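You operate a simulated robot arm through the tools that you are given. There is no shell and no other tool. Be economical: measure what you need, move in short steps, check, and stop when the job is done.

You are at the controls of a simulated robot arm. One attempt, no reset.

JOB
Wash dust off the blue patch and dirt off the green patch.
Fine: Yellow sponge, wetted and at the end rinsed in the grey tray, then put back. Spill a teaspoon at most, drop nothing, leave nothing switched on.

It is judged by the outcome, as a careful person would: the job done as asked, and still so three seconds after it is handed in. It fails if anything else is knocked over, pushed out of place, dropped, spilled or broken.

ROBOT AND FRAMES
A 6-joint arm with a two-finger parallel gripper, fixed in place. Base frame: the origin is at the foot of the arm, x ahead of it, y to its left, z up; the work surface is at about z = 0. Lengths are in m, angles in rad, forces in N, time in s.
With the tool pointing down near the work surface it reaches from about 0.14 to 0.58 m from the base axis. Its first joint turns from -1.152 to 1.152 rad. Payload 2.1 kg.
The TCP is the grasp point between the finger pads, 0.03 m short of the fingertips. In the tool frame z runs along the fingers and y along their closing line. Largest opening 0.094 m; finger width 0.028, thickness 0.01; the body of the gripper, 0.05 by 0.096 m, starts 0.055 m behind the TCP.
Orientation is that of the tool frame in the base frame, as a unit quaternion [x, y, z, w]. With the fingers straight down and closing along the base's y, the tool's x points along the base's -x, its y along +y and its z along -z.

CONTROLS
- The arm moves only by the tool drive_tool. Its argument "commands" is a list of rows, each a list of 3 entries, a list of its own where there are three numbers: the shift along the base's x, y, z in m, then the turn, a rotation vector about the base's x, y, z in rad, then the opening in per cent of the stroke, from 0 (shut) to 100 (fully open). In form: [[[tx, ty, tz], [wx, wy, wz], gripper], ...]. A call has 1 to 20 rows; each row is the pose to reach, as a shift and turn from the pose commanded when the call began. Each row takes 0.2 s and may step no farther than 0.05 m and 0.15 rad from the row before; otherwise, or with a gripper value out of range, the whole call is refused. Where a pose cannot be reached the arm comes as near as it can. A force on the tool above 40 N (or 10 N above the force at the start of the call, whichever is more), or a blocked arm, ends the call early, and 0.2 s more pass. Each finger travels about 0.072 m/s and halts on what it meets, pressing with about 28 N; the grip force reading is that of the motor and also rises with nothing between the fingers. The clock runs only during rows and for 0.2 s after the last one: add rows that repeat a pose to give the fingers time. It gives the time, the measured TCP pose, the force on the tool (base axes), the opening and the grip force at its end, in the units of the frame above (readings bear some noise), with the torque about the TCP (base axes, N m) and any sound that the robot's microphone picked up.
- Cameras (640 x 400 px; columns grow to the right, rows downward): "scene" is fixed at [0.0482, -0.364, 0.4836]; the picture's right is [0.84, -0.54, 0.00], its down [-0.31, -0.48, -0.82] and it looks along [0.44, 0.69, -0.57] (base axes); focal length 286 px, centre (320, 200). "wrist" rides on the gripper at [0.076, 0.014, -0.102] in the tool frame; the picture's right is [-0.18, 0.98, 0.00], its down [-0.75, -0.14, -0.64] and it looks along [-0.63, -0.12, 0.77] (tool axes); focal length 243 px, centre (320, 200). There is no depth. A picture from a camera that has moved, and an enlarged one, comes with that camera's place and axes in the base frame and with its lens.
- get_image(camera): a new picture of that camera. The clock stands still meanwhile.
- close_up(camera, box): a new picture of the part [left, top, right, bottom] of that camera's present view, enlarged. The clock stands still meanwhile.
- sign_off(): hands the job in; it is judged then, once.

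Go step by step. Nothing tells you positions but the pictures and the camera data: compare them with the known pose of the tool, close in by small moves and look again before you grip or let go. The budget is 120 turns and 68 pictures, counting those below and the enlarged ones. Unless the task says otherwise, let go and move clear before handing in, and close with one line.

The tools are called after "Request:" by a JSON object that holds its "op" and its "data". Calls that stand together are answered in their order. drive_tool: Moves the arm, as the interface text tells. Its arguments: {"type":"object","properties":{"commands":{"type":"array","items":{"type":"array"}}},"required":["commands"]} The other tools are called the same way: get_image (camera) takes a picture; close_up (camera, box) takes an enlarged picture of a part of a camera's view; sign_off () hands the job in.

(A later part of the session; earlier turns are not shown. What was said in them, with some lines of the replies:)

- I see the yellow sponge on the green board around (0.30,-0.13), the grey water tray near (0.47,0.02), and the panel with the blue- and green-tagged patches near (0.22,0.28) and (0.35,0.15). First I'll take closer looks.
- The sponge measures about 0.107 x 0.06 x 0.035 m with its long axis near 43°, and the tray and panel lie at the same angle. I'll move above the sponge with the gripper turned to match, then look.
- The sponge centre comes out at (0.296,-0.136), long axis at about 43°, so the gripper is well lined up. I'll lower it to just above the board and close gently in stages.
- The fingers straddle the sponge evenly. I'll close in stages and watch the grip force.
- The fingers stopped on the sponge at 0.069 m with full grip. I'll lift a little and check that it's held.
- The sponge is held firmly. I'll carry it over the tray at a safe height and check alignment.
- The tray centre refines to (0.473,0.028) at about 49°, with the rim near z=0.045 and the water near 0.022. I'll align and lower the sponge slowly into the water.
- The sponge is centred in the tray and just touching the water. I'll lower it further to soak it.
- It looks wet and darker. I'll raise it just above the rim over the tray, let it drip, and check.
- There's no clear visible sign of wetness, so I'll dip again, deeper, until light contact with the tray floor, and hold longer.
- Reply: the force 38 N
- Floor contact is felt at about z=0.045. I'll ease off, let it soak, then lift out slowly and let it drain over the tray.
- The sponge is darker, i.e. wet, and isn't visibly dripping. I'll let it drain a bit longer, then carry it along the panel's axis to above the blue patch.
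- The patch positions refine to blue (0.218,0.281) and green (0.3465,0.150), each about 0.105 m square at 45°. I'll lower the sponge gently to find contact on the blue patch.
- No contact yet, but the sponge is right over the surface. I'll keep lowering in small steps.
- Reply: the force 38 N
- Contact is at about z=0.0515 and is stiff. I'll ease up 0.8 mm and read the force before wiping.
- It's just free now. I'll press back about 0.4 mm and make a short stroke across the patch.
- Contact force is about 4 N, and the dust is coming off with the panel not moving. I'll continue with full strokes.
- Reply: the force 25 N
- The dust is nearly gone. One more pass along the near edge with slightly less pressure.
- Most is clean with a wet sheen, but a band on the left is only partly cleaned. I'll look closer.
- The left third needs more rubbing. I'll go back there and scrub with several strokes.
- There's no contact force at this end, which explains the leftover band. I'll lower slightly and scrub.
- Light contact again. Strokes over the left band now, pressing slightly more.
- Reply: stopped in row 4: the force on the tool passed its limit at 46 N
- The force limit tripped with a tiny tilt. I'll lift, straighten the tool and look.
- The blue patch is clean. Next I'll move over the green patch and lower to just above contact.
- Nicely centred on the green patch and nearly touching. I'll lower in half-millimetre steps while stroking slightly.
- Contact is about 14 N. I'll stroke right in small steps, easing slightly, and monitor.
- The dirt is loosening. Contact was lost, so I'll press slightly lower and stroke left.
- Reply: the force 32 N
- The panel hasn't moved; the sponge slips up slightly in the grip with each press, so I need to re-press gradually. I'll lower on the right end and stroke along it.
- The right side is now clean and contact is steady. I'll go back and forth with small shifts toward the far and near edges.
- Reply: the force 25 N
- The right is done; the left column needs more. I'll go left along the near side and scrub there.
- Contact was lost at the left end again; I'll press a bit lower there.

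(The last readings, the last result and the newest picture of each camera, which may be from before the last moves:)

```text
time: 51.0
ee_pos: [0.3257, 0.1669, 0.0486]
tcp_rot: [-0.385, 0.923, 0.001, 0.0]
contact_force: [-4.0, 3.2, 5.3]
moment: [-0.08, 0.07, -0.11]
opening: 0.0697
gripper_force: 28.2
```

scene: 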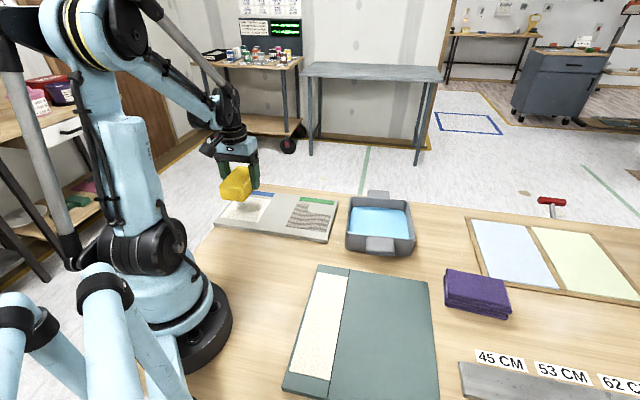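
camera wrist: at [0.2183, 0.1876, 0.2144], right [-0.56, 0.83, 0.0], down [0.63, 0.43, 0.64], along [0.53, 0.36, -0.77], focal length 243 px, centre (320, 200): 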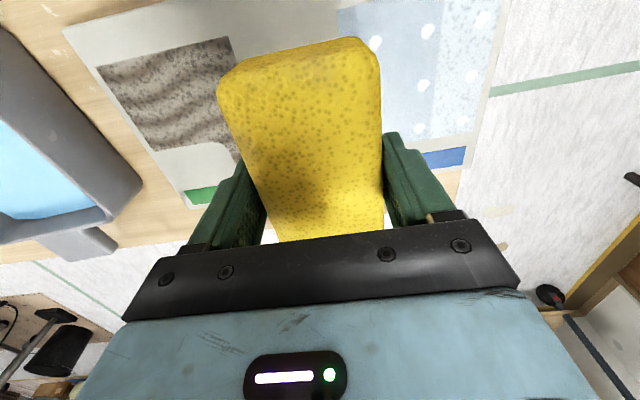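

Request:
{"op": "drive_tool", "data": {"commands": [[[-0.007, 0.007, -0.0003], [0, 0, 0], 50], [[-0.014, 0.014, -0.0003], [0, 0, 0], 50], [[-0.01, 0.018, -0.0003], [0, 0, 0], 50], [[-0.003, 0.011, -0.0003], [0, 0, 0], 50], [[0.005, 0.003, -0.0002], [0, 0, 0], 50], [[-0.003, 0.011, -0.0003], [0, 0, 0], 50], [[-0.01, 0.018, -0.0003], [0, 0, 0], 50], [[-0.002, 0.01, -0.0003], [0, 0, 0], 50]]}}

```text
time: 51.6
ee_pos: [0.3184, 0.1752, 0.048]
tcp_rot: [-0.382, 0.924, -0.005, 0.003]
contact_force: [1.0, -2.8, 11.7]
moment: [0.19, 0.16, 0.03]
opening: 0.0698
gripper_force: 27.8
stopped in row 2: the force on the tool passed its limit at 46 N (the readings are from after the stop); the commanded pose is now the measured one
```

The limit tripped and the sponge slid up a hair. I'll straighten the tool, ease off and continue the left scrub at this height.

Request:
{"op": "drive_tool", "data": {"commands": [[[0, 0, 0.0006], [0.007, 0.0094, 0], 50], [[0.007, -0.007, 0.0006], [0.007, 0.0094, 0], 50], [[0.011, -0.011, 0.0006], [0.007, 0.0094, 0], 50]]}}

Request:
{"op": "close_up", "data": {"camera": "scene", "box": [260, 170, 360, 240]}}

```text
time: 52.4
ee_pos: [0.329, 0.1641, 0.0501]
tcp_rot: [-0.383, 0.924, 0.0, -0.001]
contact_force: [0.0, 0.2, -0.6]
moment: [-0.02, -0.01, -0.01]
opening: 0.0696
gripper_force: 28.1
```

```text
5.71 times, centred on (310, 205) of scene
camera zoom: at [0.0482, -0.364, 0.4836], right [0.84, -0.54, 0.0], down [-0.31, -0.48, -0.82], along [0.44, 0.69, -0.57], focal length 1636 px, centre (377, 171)
```

zoom: 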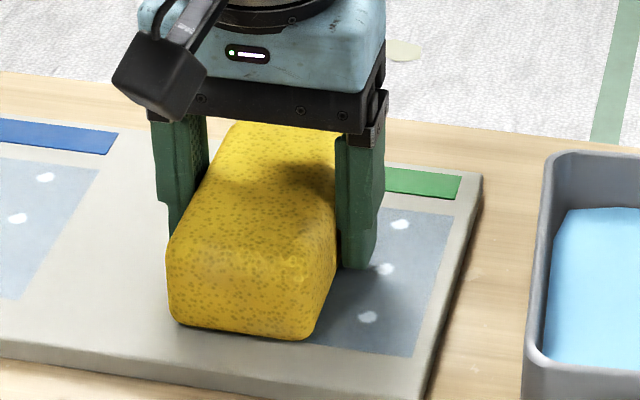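

Request:
{"op": "drive_tool", "data": {"commands": [[[-0.004, 0.004, -0.0004], [0, 0, 0], 50], [[-0.008, 0.008, -0.0008], [0, 0, 0], 50], [[-0.004, 0.004, -0.001], [0, 0, 0], 50]]}}

```text
time: 53.2
ee_pos: [0.3247, 0.1704, 0.0488]
tcp_rot: [-0.385, 0.923, 0.002, -0.002]
contact_force: [-16.9, 10.7, 27.3]
moment: [0.1, -0.17, 0.06]
opening: 0.0694
gripper_force: 28.5
```

Request:
{"op": "drive_tool", "data": {"commands": [[[0.004, -0.004, 0.0002], [0, 0, 0], 50], [[-0.003, 0.003, 0.0002], [0, 0, 0], 50], [[-0.01, 0.01, 0.0002], [0, 0, 0], 50], [[-0.017, 0.017, 0.0002], [0, 0, 0], 50], [[-0.01, 0.01, 0.0002], [0, 0, 0], 50], [[-0.003, 0.003, 0.0002], [0, 0, 0], 50], [[0.005, -0.005, 0.0002], [0, 0, 0], 50], [[-0.003, 0.003, 0.0001], [0, 0, 0], 50], [[-0.01, 0.01, 0.0001], [0, 0, 0], 50], [[-0.017, 0.017, 0.0001], [0, 0, 0], 50], [[-0.01, 0.01, 0.0001], [0, 0, 0], 50], [[-0.003, 0.003, 0.0001], [0, 0, 0], 50], [[0.006, -0.006, 0.0001], [0, 0, 0], 50]]}}

Request:
{"op": "close_up", "data": {"camera": "scene", "box": [260, 170, 360, 240]}}

```text
time: 53.9
ee_pos: [0.3212, 0.1707, 0.0479]
tcp_rot: [-0.379, 0.925, -0.005, 0.002]
contact_force: [0.0, -2.8, 13.1]
moment: [0.25, 0.14, 0.02]
opening: 0.0696
gripper_force: 28.1
stopped in row 3: the force on the tool passed its limit at 46 N (the readings are from after the stop); the commanded pose is now the measured one
```

```text
5.71 times, centred on (310, 205) of scene
camera zoom: at [0.0482, -0.364, 0.4836], right [0.84, -0.54, 0.0], down [-0.31, -0.48, -0.82], along [0.44, 0.69, -0.57], focal length 1636 px, centre (377, 171)
```

zoom: 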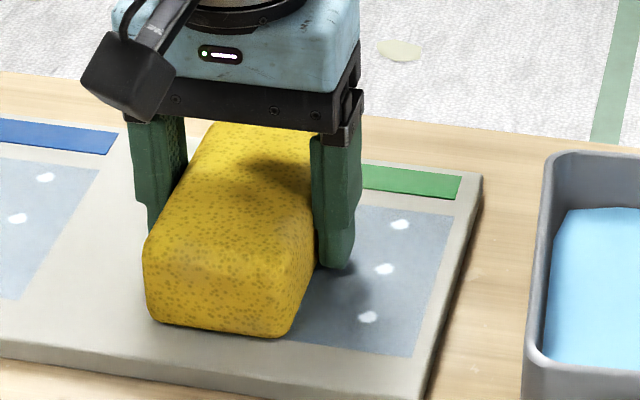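

Another stop. I'll lift, straighten and look at what remains.

Request:
{"op": "drive_tool", "data": {"commands": [[[0, 0, 0.02], [0.006, 0.009, 0], 50], [[-0.03, 0.03, 0.05], [0.006, 0.009, -0.01], 50], [[-0.06, 0.06, 0.06], [0.006, 0.009, -0.01], 50], [[-0.09, 0.09, 0.06], [0.006, 0.009, -0.01], 50], [[-0.09, 0.09, 0.06], [0.006, 0.009, -0.01], 50]]}}

Request:
{"op": "close_up", "data": {"camera": "scene", "box": [230, 170, 360, 250]}}

```text
refused: row 2 steps farther than a row can; nothing moved
```

```text
4.92 times, centred on (295, 210) of scene
camera zoom: at [0.0482, -0.364, 0.4836], right [0.84, -0.54, 0.0], down [-0.31, -0.48, -0.82], along [0.44, 0.69, -0.57], focal length 1409 px, centre (443, 151)
```

zoom: 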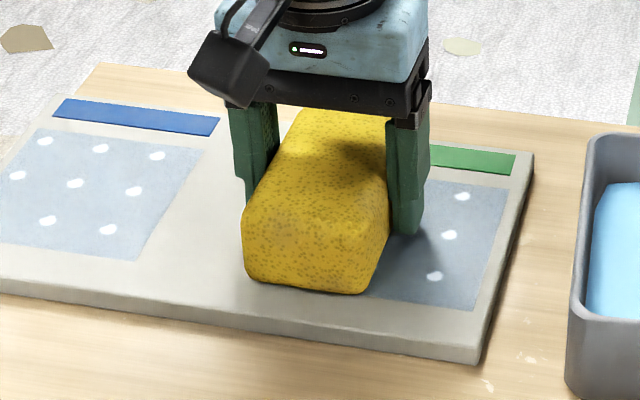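

Request:
{"op": "drive_tool", "data": {"commands": [[[0, 0, 0.03], [0.006, 0.009, 0], 50], [[0, 0, 0.06], [0.006, 0.009, 0], 50], [[-0.03, 0.03, 0.06], [0.006, 0.009, 0], 50], [[-0.06, 0.06, 0.06], [0.006, 0.009, 0], 50], [[-0.09, 0.09, 0.06], [0.006, 0.009, 0], 50], [[-0.09, 0.09, 0.06], [0.006, 0.009, 0], 50]]}}

Request:
{"op": "close_up", "data": {"camera": "scene", "box": [270, 180, 350, 235]}}

```text
time: 55.3
ee_pos: [0.228, 0.2655, 0.1084]
tcp_rot: [-0.38, 0.925, -0.001, -0.001]
contact_force: [0.3, 0.3, -0.4]
moment: [0.01, 0.01, 0.0]
opening: 0.0696
gripper_force: 28.1
```

```text
7.27 times, centred on (310, 208) of scene
camera zoom: at [0.0482, -0.364, 0.4836], right [0.84, -0.54, 0.0], down [-0.31, -0.48, -0.82], along [0.44, 0.69, -0.57], focal length 2082 px, centre (393, 146)
```

zoom: 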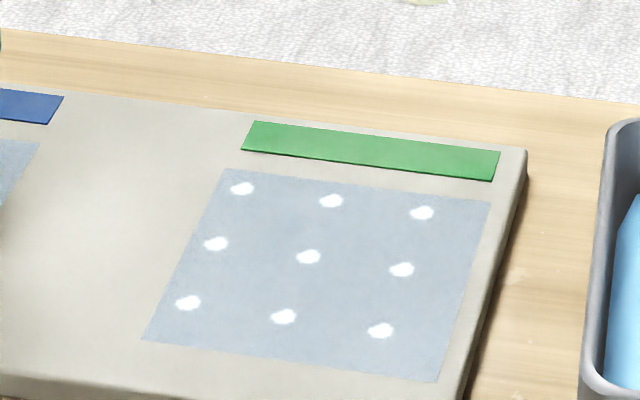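

The green patch is completely clean. Next I'll rinse: carry the sponge back over the tray and lower it in.

Request:
{"op": "drive_tool", "data": {"commands": [[[0.033, -0.032, 0.005], [0, 0, 0.01], 50], [[0.066, -0.064, 0.005], [0, 0, 0.02], 50], [[0.098, -0.096, 0.005], [0, 0, 0.03], 50], [[0.13, -0.127, 0.005], [0, 0, 0.04], 50], [[0.162, -0.157, 0.005], [0, 0, 0.05], 50], [[0.194, -0.188, 0.005], [0, 0, 0.06], 50], [[0.226, -0.219, 0.005], [0, 0, 0.07], 50], [[0.245, -0.238, 0.005], [0, 0, 0.07], 50], [[0.245, -0.238, -0.02], [0, 0, 0.07], 50], [[0.245, -0.238, -0.04], [0, 0, 0.07], 50], [[0.245, -0.238, -0.05], [0, 0, 0.07], 50], [[0.245, -0.238, -0.056], [0, 0, 0.07], 50], [[0.245, -0.238, -0.06], [0, 0, 0.07], 50], [[0.245, -0.238, -0.06], [0, 0, 0.07], 50]]}}

Request:
{"op": "close_up", "data": {"camera": "scene", "box": [300, 130, 480, 280]}}

```text
time: 58.3
ee_pos: [0.4762, 0.0236, 0.0468]
tcp_rot: [-0.412, 0.911, 0.0, -0.002]
contact_force: [0.1, 0.0, -1.0]
moment: [-0.02, 0.0, 0.01]
opening: 0.0695
gripper_force: 27.9
```

```text
2.67 times, centred on (390, 205) of scene
camera zoom: at [0.0482, -0.364, 0.4836], right [0.84, -0.54, 0.0], down [-0.31, -0.48, -0.82], along [0.44, 0.69, -0.57], focal length 763 px, centre (133, 187)
```

zoom: 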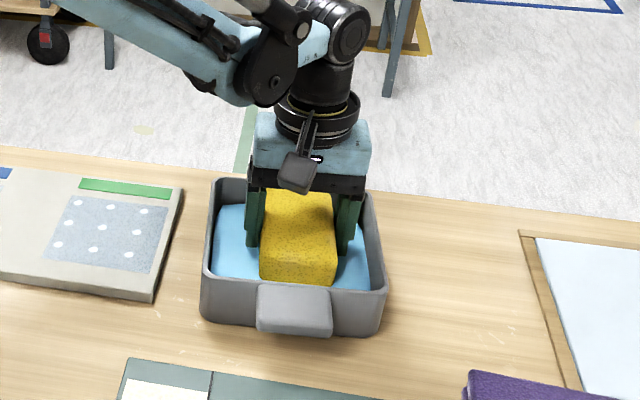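

It's in the water and centred. I'll swish it gently and dip it again, then lift and let it drain over the tray.

Request:
{"op": "drive_tool", "data": {"commands": [[[-0.006, 0.006, 0], [0, 0, 0], 50], [[-0.012, 0.012, 0], [0, 0, 0], 50], [[-0.006, 0.006, 0], [0, 0, 0], 50], [[0.003, -0.003, 0], [0, 0, 0], 50], [[-0.003, 0.003, 0], [0, 0, 0], 50], [[-0.012, 0.012, 0], [0, 0, 0], 50], [[-0.003, 0.003, 0.0], [0, 0, 0], 50], [[-0.003, 0.003, 0.01], [0, 0, 0], 50], [[-0.003, 0.003, 0.02], [0, 0, 0], 50], [[-0.003, 0.003, 0.01], [0, 0, 0], 50], [[-0.003, 0.003, 0.0], [0, 0, 0], 50], [[-0.003, 0.003, 0.0], [0, 0, 0], 50], [[-0.003, 0.003, 0.0], [0, 0, 0], 50], [[-0.003, 0.003, 0.0], [0, 0, 0], 50]]}}

Request:
{"op": "drive_tool", "data": {"commands": [[[0, 0, 0.012], [0, 0, 0], 50], [[0, 0, 0.024], [0, 0, 0], 50], [[0, 0, 0.036], [0, 0, 0], 50], [[0, 0, 0.05], [0, 0, 0], 50], [[0, 0, 0.06], [0, 0, 0], 50], [[0, 0, 0.06], [0, 0, 0], 50], [[0, 0, 0.06], [0, 0, 0], 50], [[0, 0, 0.06], [0, 0, 0], 50], [[0, 0, 0.06], [0, 0, 0], 50], [[0, 0, 0.06], [0, 0, 0], 50], [[0, 0, 0.06], [0, 0, 0], 50], [[0, 0, 0.06], [0, 0, 0], 50], [[0, 0, 0.06], [0, 0, 0], 50], [[0, 0, 0.06], [0, 0, 0], 50], [[0, 0, 0.06], [0, 0, 0], 50], [[0, 0, 0.06], [0, 0, 0], 50], [[0, 0, 0.06], [0, 0, 0], 50], [[0, 0, 0.06], [0, 0, 0], 50], [[0, 0, 0.06], [0, 0, 0], 50]]}}

Request:
{"op": "close_up", "data": {"camera": "scene", "box": [340, 150, 430, 250]}}

Request:
{"op": "close_up", "data": {"camera": "scene", "box": [210, 175, 350, 260]}}

```text
time: 61.3
ee_pos: [0.4747, 0.0258, 0.0479]
tcp_rot: [-0.412, 0.911, -0.001, -0.002]
contact_force: [-0.4, 1.1, -0.6]
moment: [0.0, 0.02, 0.01]
opening: 0.0693
gripper_force: 28.6
```

```text
time: 65.3
ee_pos: [0.4745, 0.0261, 0.108]
tcp_rot: [-0.413, 0.911, -0.001, -0.001]
contact_force: [-0.5, -0.4, 0.4]
moment: [0.03, -0.02, 0.01]
opening: 0.0694
gripper_force: 27.9
```

```text
4.00 times, centred on (385, 200) of scene
camera zoom: at [0.0482, -0.364, 0.4836], right [0.84, -0.54, 0.0], down [-0.31, -0.48, -0.82], along [0.44, 0.69, -0.57], focal length 1145 px, centre (60, 200)
```

zoom: 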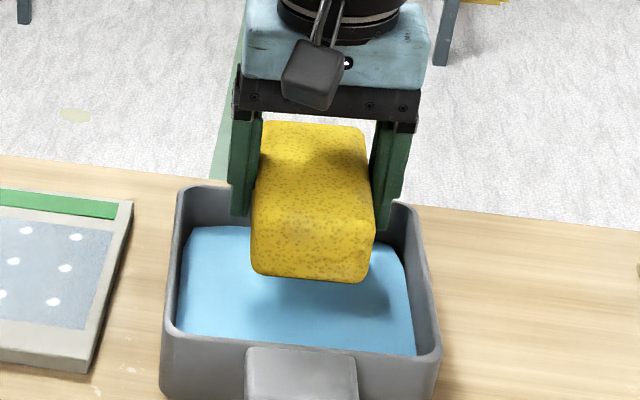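

```text
4.57 times, centred on (280, 218) of scene
camera zoom: at [0.0482, -0.364, 0.4836], right [0.84, -0.54, 0.0], down [-0.31, -0.48, -0.82], along [0.44, 0.69, -0.57], focal length 1308 px, centre (503, 120)
```

zoom: 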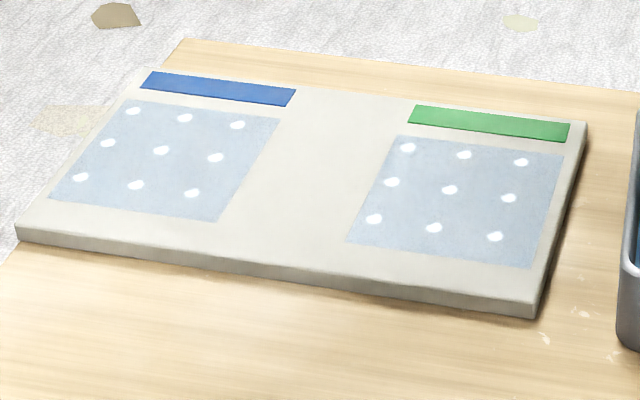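

Both patches are clean and the table is dry apart from the wood flecks seen at the start. I'll give the sponge one more deep rinse, then a long drain.

Request:
{"op": "drive_tool", "data": {"commands": [[[0, 0, -0.02], [0, 0, 0], 50], [[0, 0, -0.04], [0, 0, 0], 50], [[0, 0, -0.055], [0, 0, 0], 50], [[0, 0, -0.062], [0, 0, 0], 50], [[0, 0, -0.065], [0, 0, 0], 50], [[-0.006, 0.006, -0.065], [0, 0, 0], 50], [[0.002, -0.002, -0.065], [0, 0, 0], 50], [[-0.006, 0.006, -0.065], [0, 0, 0], 50], [[0, 0, -0.065], [0, 0, 0], 50], [[0, 0, -0.065], [0, 0, 0], 50], [[0, 0, -0.065], [0, 0, 0], 50], [[0, 0, -0.065], [0, 0, 0], 50], [[0, 0, -0.055], [0, 0, 0], 50], [[0, 0, -0.04], [0, 0, 0], 50], [[0, 0, -0.025], [0, 0, 0], 50], [[0, 0, -0.01], [0, 0, 0], 50], [[0, 0, 0], [0, 0, 0], 50]]}}

Request:
{"op": "drive_tool", "data": {"commands": [[[0, 0, 0], [0, 0, 0], 50], [[0, 0, 0], [0, 0, 0], 50], [[0, 0, 0], [0, 0, 0], 50], [[0, 0, 0], [0, 0, 0], 50], [[0, 0, 0], [0, 0, 0], 50], [[0, 0, 0], [0, 0, 0], 50], [[0, 0, 0], [0, 0, 0], 50], [[0, 0, 0], [0, 0, 0], 50], [[0, 0, 0], [0, 0, 0], 50], [[0, 0, 0], [0, 0, 0], 50], [[0, 0, 0], [0, 0, 0], 50], [[0, 0, 0], [0, 0, 0], 50], [[0, 0, 0], [0, 0, 0], 50], [[0, 0, 0], [0, 0, 0], 50], [[0, 0, 0], [0, 0, 0], 50], [[0, 0, 0], [0, 0, 0], 50], [[0, 0, 0], [0, 0, 0], 50], [[0, 0, 0], [0, 0, 0], 50], [[0, 0, 0], [0, 0, 0], 50], [[0, 0, 0], [0, 0, 0], 50]]}}

Request:
{"op": "close_up", "data": {"camera": "scene", "box": [340, 150, 430, 250]}}

```text
time: 68.9
ee_pos: [0.4727, 0.0281, 0.1075]
tcp_rot: [-0.412, 0.911, 0.0, -0.001]
contact_force: [-0.5, -0.8, -0.1]
moment: [0.01, -0.02, 0.0]
opening: 0.0696
gripper_force: 27.8
```

```text
time: 73.1
ee_pos: [0.4742, 0.0257, 0.1072]
tcp_rot: [-0.412, 0.911, -0.001, -0.001]
contact_force: [-0.2, 0.7, 0.1]
moment: [-0.02, 0.0, -0.01]
opening: 0.0693
gripper_force: 28.1
```

```text
4.00 times, centred on (385, 200) of scene
camera zoom: at [0.0482, -0.364, 0.4836], right [0.84, -0.54, 0.0], down [-0.31, -0.48, -0.82], along [0.44, 0.69, -0.57], focal length 1145 px, centre (60, 200)
```

zoom: 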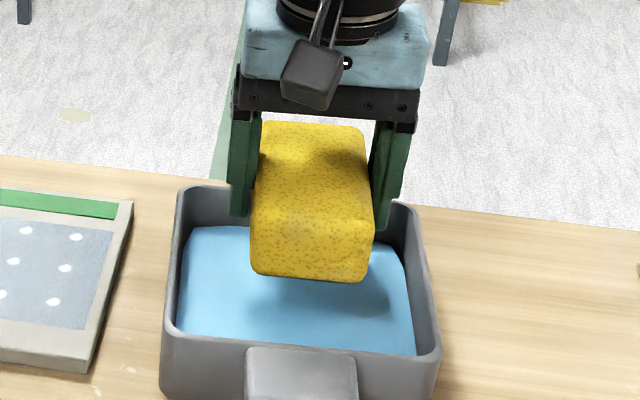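

It's drained. I'll carry it back over its original spot on the board.

Request:
{"op": "drive_tool", "data": {"commands": [[[0, 0, 0.01], [0, 0, 0], 50], [[-0.03, -0.027, 0.01], [0, 0, -0.015], 50], [[-0.062, -0.056, 0.01], [0, 0, -0.03], 50], [[-0.094, -0.085, 0.01], [0, 0, -0.045], 50], [[-0.126, -0.115, 0.01], [0, 0, -0.06], 50], [[-0.156, -0.142, 0.005], [0, 0, -0.08], 50], [[-0.178, -0.1625, -0.01], [0, 0, -0.093], 50], [[-0.178, -0.1625, -0.04], [0, 0, -0.093], 50], [[-0.178, -0.1625, -0.052], [0, 0, -0.093], 50], [[-0.178, -0.1625, -0.054], [0, 0, -0.093], 50], [[-0.178, -0.1625, -0.054], [0, 0, -0.093], 50]]}}

Request:
{"op": "close_up", "data": {"camera": "scene", "box": [270, 220, 450, 370]}}

```text
time: 75.5
ee_pos: [0.2978, -0.1335, 0.0534]
tcp_rot: [-0.369, 0.929, -0.001, -0.002]
contact_force: [-0.7, 0.2, -0.5]
moment: [0.01, 0.02, -0.05]
opening: 0.0691
gripper_force: 28.2
```

```text
2.67 times, centred on (360, 295) of scene
camera zoom: at [0.0482, -0.364, 0.4836], right [0.84, -0.54, 0.0], down [-0.31, -0.48, -0.82], along [0.44, 0.69, -0.57], focal length 763 px, centre (213, -53)
```

zoom: 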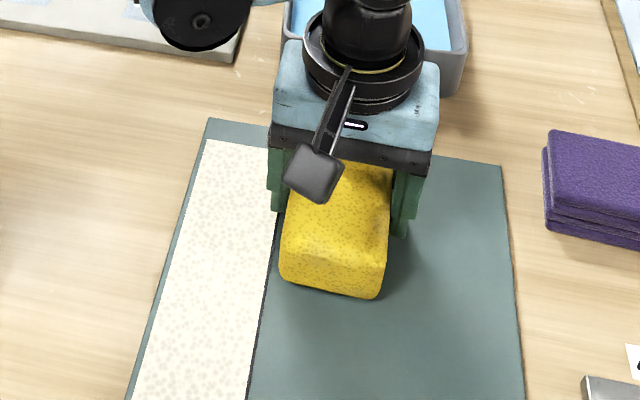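

It's right over the original spot. I'll lower in small steps until it touches.

Request:
{"op": "drive_tool", "data": {"commands": [[[-0.001, -0.001, -0.001], [0, 0, 0], 50], [[-0.001, -0.001, -0.002], [0, 0, 0], 50], [[-0.001, -0.001, -0.003], [0, 0, 0], 50], [[-0.001, -0.001, -0.003], [0, 0, 0], 50]]}}

```text
time: 76.5
ee_pos: [0.2948, -0.1356, 0.0487]
tcp_rot: [-0.369, 0.929, -0.002, -0.002]
contact_force: [-0.7, -0.2, -0.4]
moment: [0.06, -0.02, 0.01]
opening: 0.0694
gripper_force: 27.9
```

Request:
{"op": "drive_tool", "data": {"commands": [[[0, 0, -0.0005], [0, 0, 0], 50], [[0, 0, -0.001], [0, 0, 0], 50], [[0, 0, -0.001], [0, 0, 0], 50]]}}

```text
time: 77.3
ee_pos: [0.2957, -0.1367, 0.0469]
tcp_rot: [-0.368, 0.93, -0.001, -0.001]
contact_force: [-0.5, 0.1, 0.2]
moment: [-0.01, 0.0, -0.01]
opening: 0.0695
gripper_force: 27.9
```

Request:
{"op": "drive_tool", "data": {"commands": [[[0, 0, -0.0006], [0, 0, 0], 50], [[0, 0, -0.0012], [0, 0, 0], 50], [[0, 0, -0.0012], [0, 0, 0], 50]]}}

Request:
{"op": "close_up", "data": {"camera": "scene", "box": [320, 250, 420, 340]}}

```text
time: 78.1
ee_pos: [0.2938, -0.1374, 0.048]
tcp_rot: [-0.368, 0.93, -0.001, -0.001]
contact_force: [-1.4, 0.4, -0.5]
moment: [0.01, -0.02, 0.01]
opening: 0.0697
gripper_force: 28.5
```

```text
4.44 times, centred on (370, 295) of scene
camera zoom: at [0.0482, -0.364, 0.4836], right [0.84, -0.54, 0.0], down [-0.31, -0.48, -0.82], along [0.44, 0.69, -0.57], focal length 1272 px, centre (98, -222)
```

zoom: 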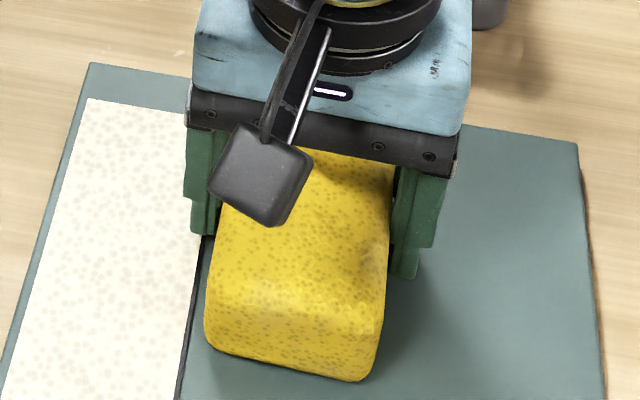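

Still no touch; continuing down.

Request:
{"op": "drive_tool", "data": {"commands": [[[0, 0, -0.0007], [0, 0, 0], 50], [[0, 0, -0.0014], [0, 0, 0], 50], [[0, 0, -0.0014], [0, 0, 0], 50]]}}

```text
time: 78.9
ee_pos: [0.2947, -0.1376, 0.0476]
tcp_rot: [-0.369, 0.929, 0.0, -0.003]
contact_force: [-1.1, -0.4, 0.5]
moment: [-0.01, -0.01, 0.0]
opening: 0.0694
gripper_force: 27.9
```

Request:
{"op": "drive_tool", "data": {"commands": [[[0, 0, -0.0007], [0, 0, 0], 50], [[0, 0, -0.0014], [0, 0, 0], 50], [[0, 0, -0.0014], [0, 0, 0], 50]]}}

```text
time: 79.7
ee_pos: [0.2948, -0.1364, 0.0472]
tcp_rot: [-0.369, 0.93, -0.001, -0.002]
contact_force: [-5.5, -0.9, 21.4]
moment: [0.23, -0.27, -0.01]
opening: 0.0695
gripper_force: 28.2
```

Touching the board now. I'll release gradually and rise straight up.

Request:
{"op": "drive_tool", "data": {"commands": [[[0, 0, 0.0006], [0, 0, 0], 75], [[0, 0, 0.0006], [0, 0, 0], 85], [[0, 0, 0.0006], [0, 0, 0], 100], [[0, 0, 0.0006], [0, 0, 0], 100], [[0, 0, 0.0006], [0, 0, 0], 100]]}}

Request:
{"op": "get_image", "data": {"camera": "wrist"}}

```text
time: 80.9
ee_pos: [0.2952, -0.137, 0.0462]
tcp_rot: [-0.369, 0.929, -0.001, -0.002]
contact_force: [0.0, 0.0, -0.5]
moment: [-0.02, 0.01, -0.04]
opening: 0.0941
gripper_force: 0.0
```

```text
23 pictures are left
camera wrist: at [0.2313, -0.1779, 0.1498], right [-0.54, 0.84, 0.0], down [0.65, 0.42, 0.64], along [0.54, 0.35, -0.77], focal length 243 px, centre (320, 200)
```

wrist: 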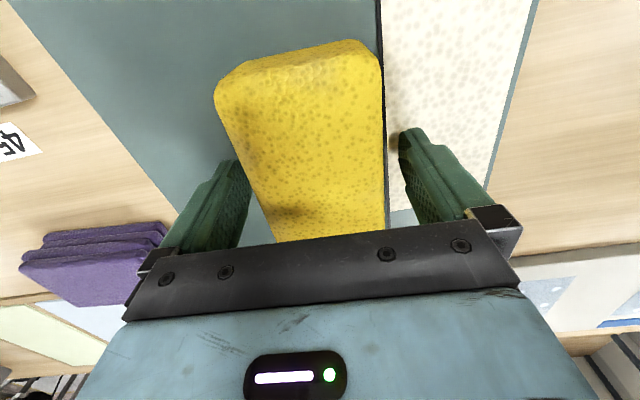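

The fingers are clear of the sponge. I'll go straight up and back away.

Request:
{"op": "drive_tool", "data": {"commands": [[[0, 0, 0.03], [0, 0, 0], 100], [[0, 0, 0.07], [0, 0, 0], 100], [[0, 0, 0.115], [0, 0, 0], 100], [[0, 0, 0.16], [0, 0, 0], 100], [[0, 0.04, 0.19], [0, 0, -0.1], 100], [[0, 0.085, 0.2], [0, 0, -0.2], 100], [[0, 0.13, 0.21], [0, 0, -0.3], 100], [[0, 0.175, 0.21], [0, 0, -0.4], 100], [[0, 0.22, 0.21], [0, 0, -0.5], 100], [[0, 0.26, 0.21], [0, 0, -0.6], 100]]}}

Request:
{"op": "get_image", "data": {"camera": "scene"}}

Request:
{"op": "close_up", "data": {"camera": "scene", "box": [270, 220, 450, 370]}}

Request:
{"op": "close_up", "data": {"camera": "scene", "box": [205, 170, 430, 300]}}

```text
time: 83.1
ee_pos: [0.2935, 0.1245, 0.2561]
tcp_rot: [-0.078, 0.997, 0.0, -0.002]
contact_force: [-0.1, -0.2, -0.6]
moment: [0.01, -0.02, 0.05]
opening: 0.0942
gripper_force: 0.1
```

```text
22 pictures are left
```

scene: 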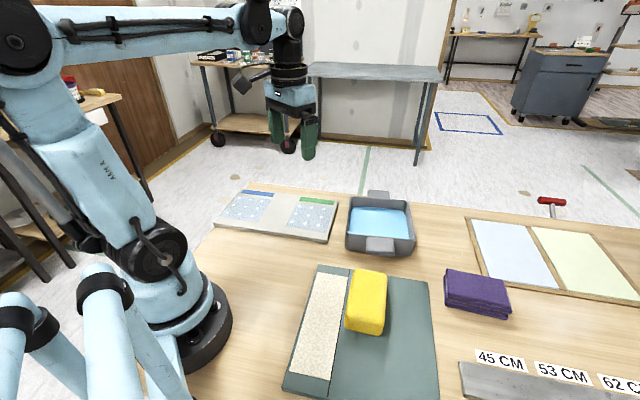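

```text
2.67 times, centred on (360, 295) of scene
camera zoom: at [0.0482, -0.364, 0.4836], right [0.84, -0.54, 0.0], down [-0.31, -0.48, -0.82], along [0.44, 0.69, -0.57], focal length 763 px, centre (213, -53)
```

zoom: 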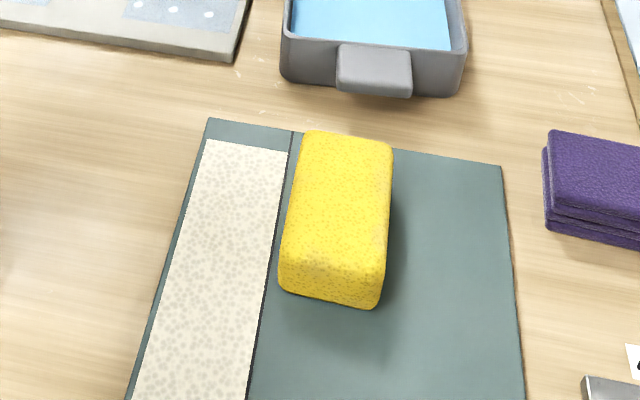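

```text
2.84 times, centred on (318, 235) of scene
camera zoom: at [0.0482, -0.364, 0.4836], right [0.84, -0.54, 0.0], down [-0.31, -0.48, -0.82], along [0.44, 0.69, -0.57], focal length 814 px, centre (327, 100)
```

zoom: 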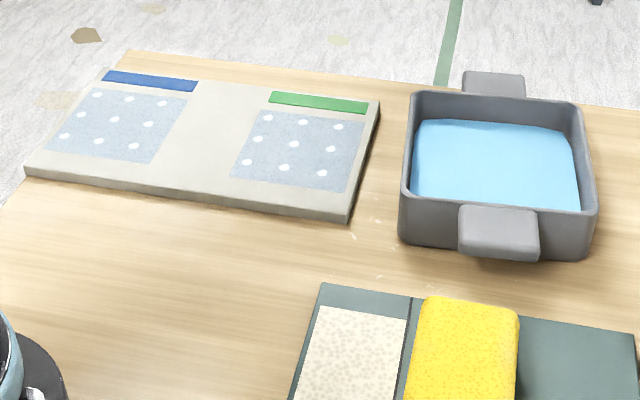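

The sponge is back in place and nothing else has moved. One last close check of both patches.

Request:
{"op": "close_up", "data": {"camera": "scene", "box": [215, 180, 285, 224]}}

Request:
{"op": "close_up", "data": {"camera": "scene", "box": [278, 188, 348, 232]}}

```text
9.09 times, centred on (250, 202) of scene
camera zoom: at [0.0482, -0.364, 0.4836], right [0.84, -0.54, 0.0], down [-0.31, -0.48, -0.82], along [0.44, 0.69, -0.57], focal length 2602 px, centre (956, 182)
```

zoom: 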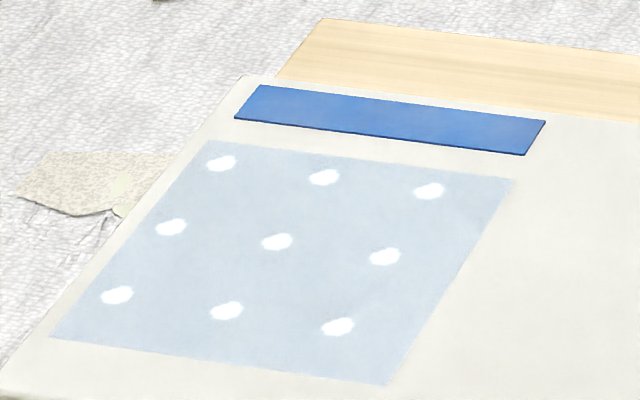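

```text
9.09 times, centred on (313, 210) of scene
camera zoom: at [0.0482, -0.364, 0.4836], right [0.84, -0.54, 0.0], down [-0.31, -0.48, -0.82], along [0.44, 0.69, -0.57], focal length 2602 px, centre (384, 109)
```

zoom: 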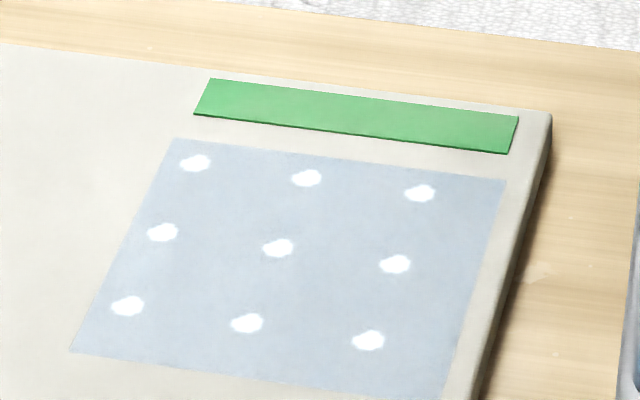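

Both patches are uniformly clean, just wet. The arm is clear, so I'm handing in.

Request:
{"op": "sign_off", "data": {}}

```text
The job is handed in.
```

I wiped the blue and green patches clean with the wetted yellow sponge, rinsed it in the grey tray and put it back in its place; both patches are still wet, and I saw no spills or anything moved.
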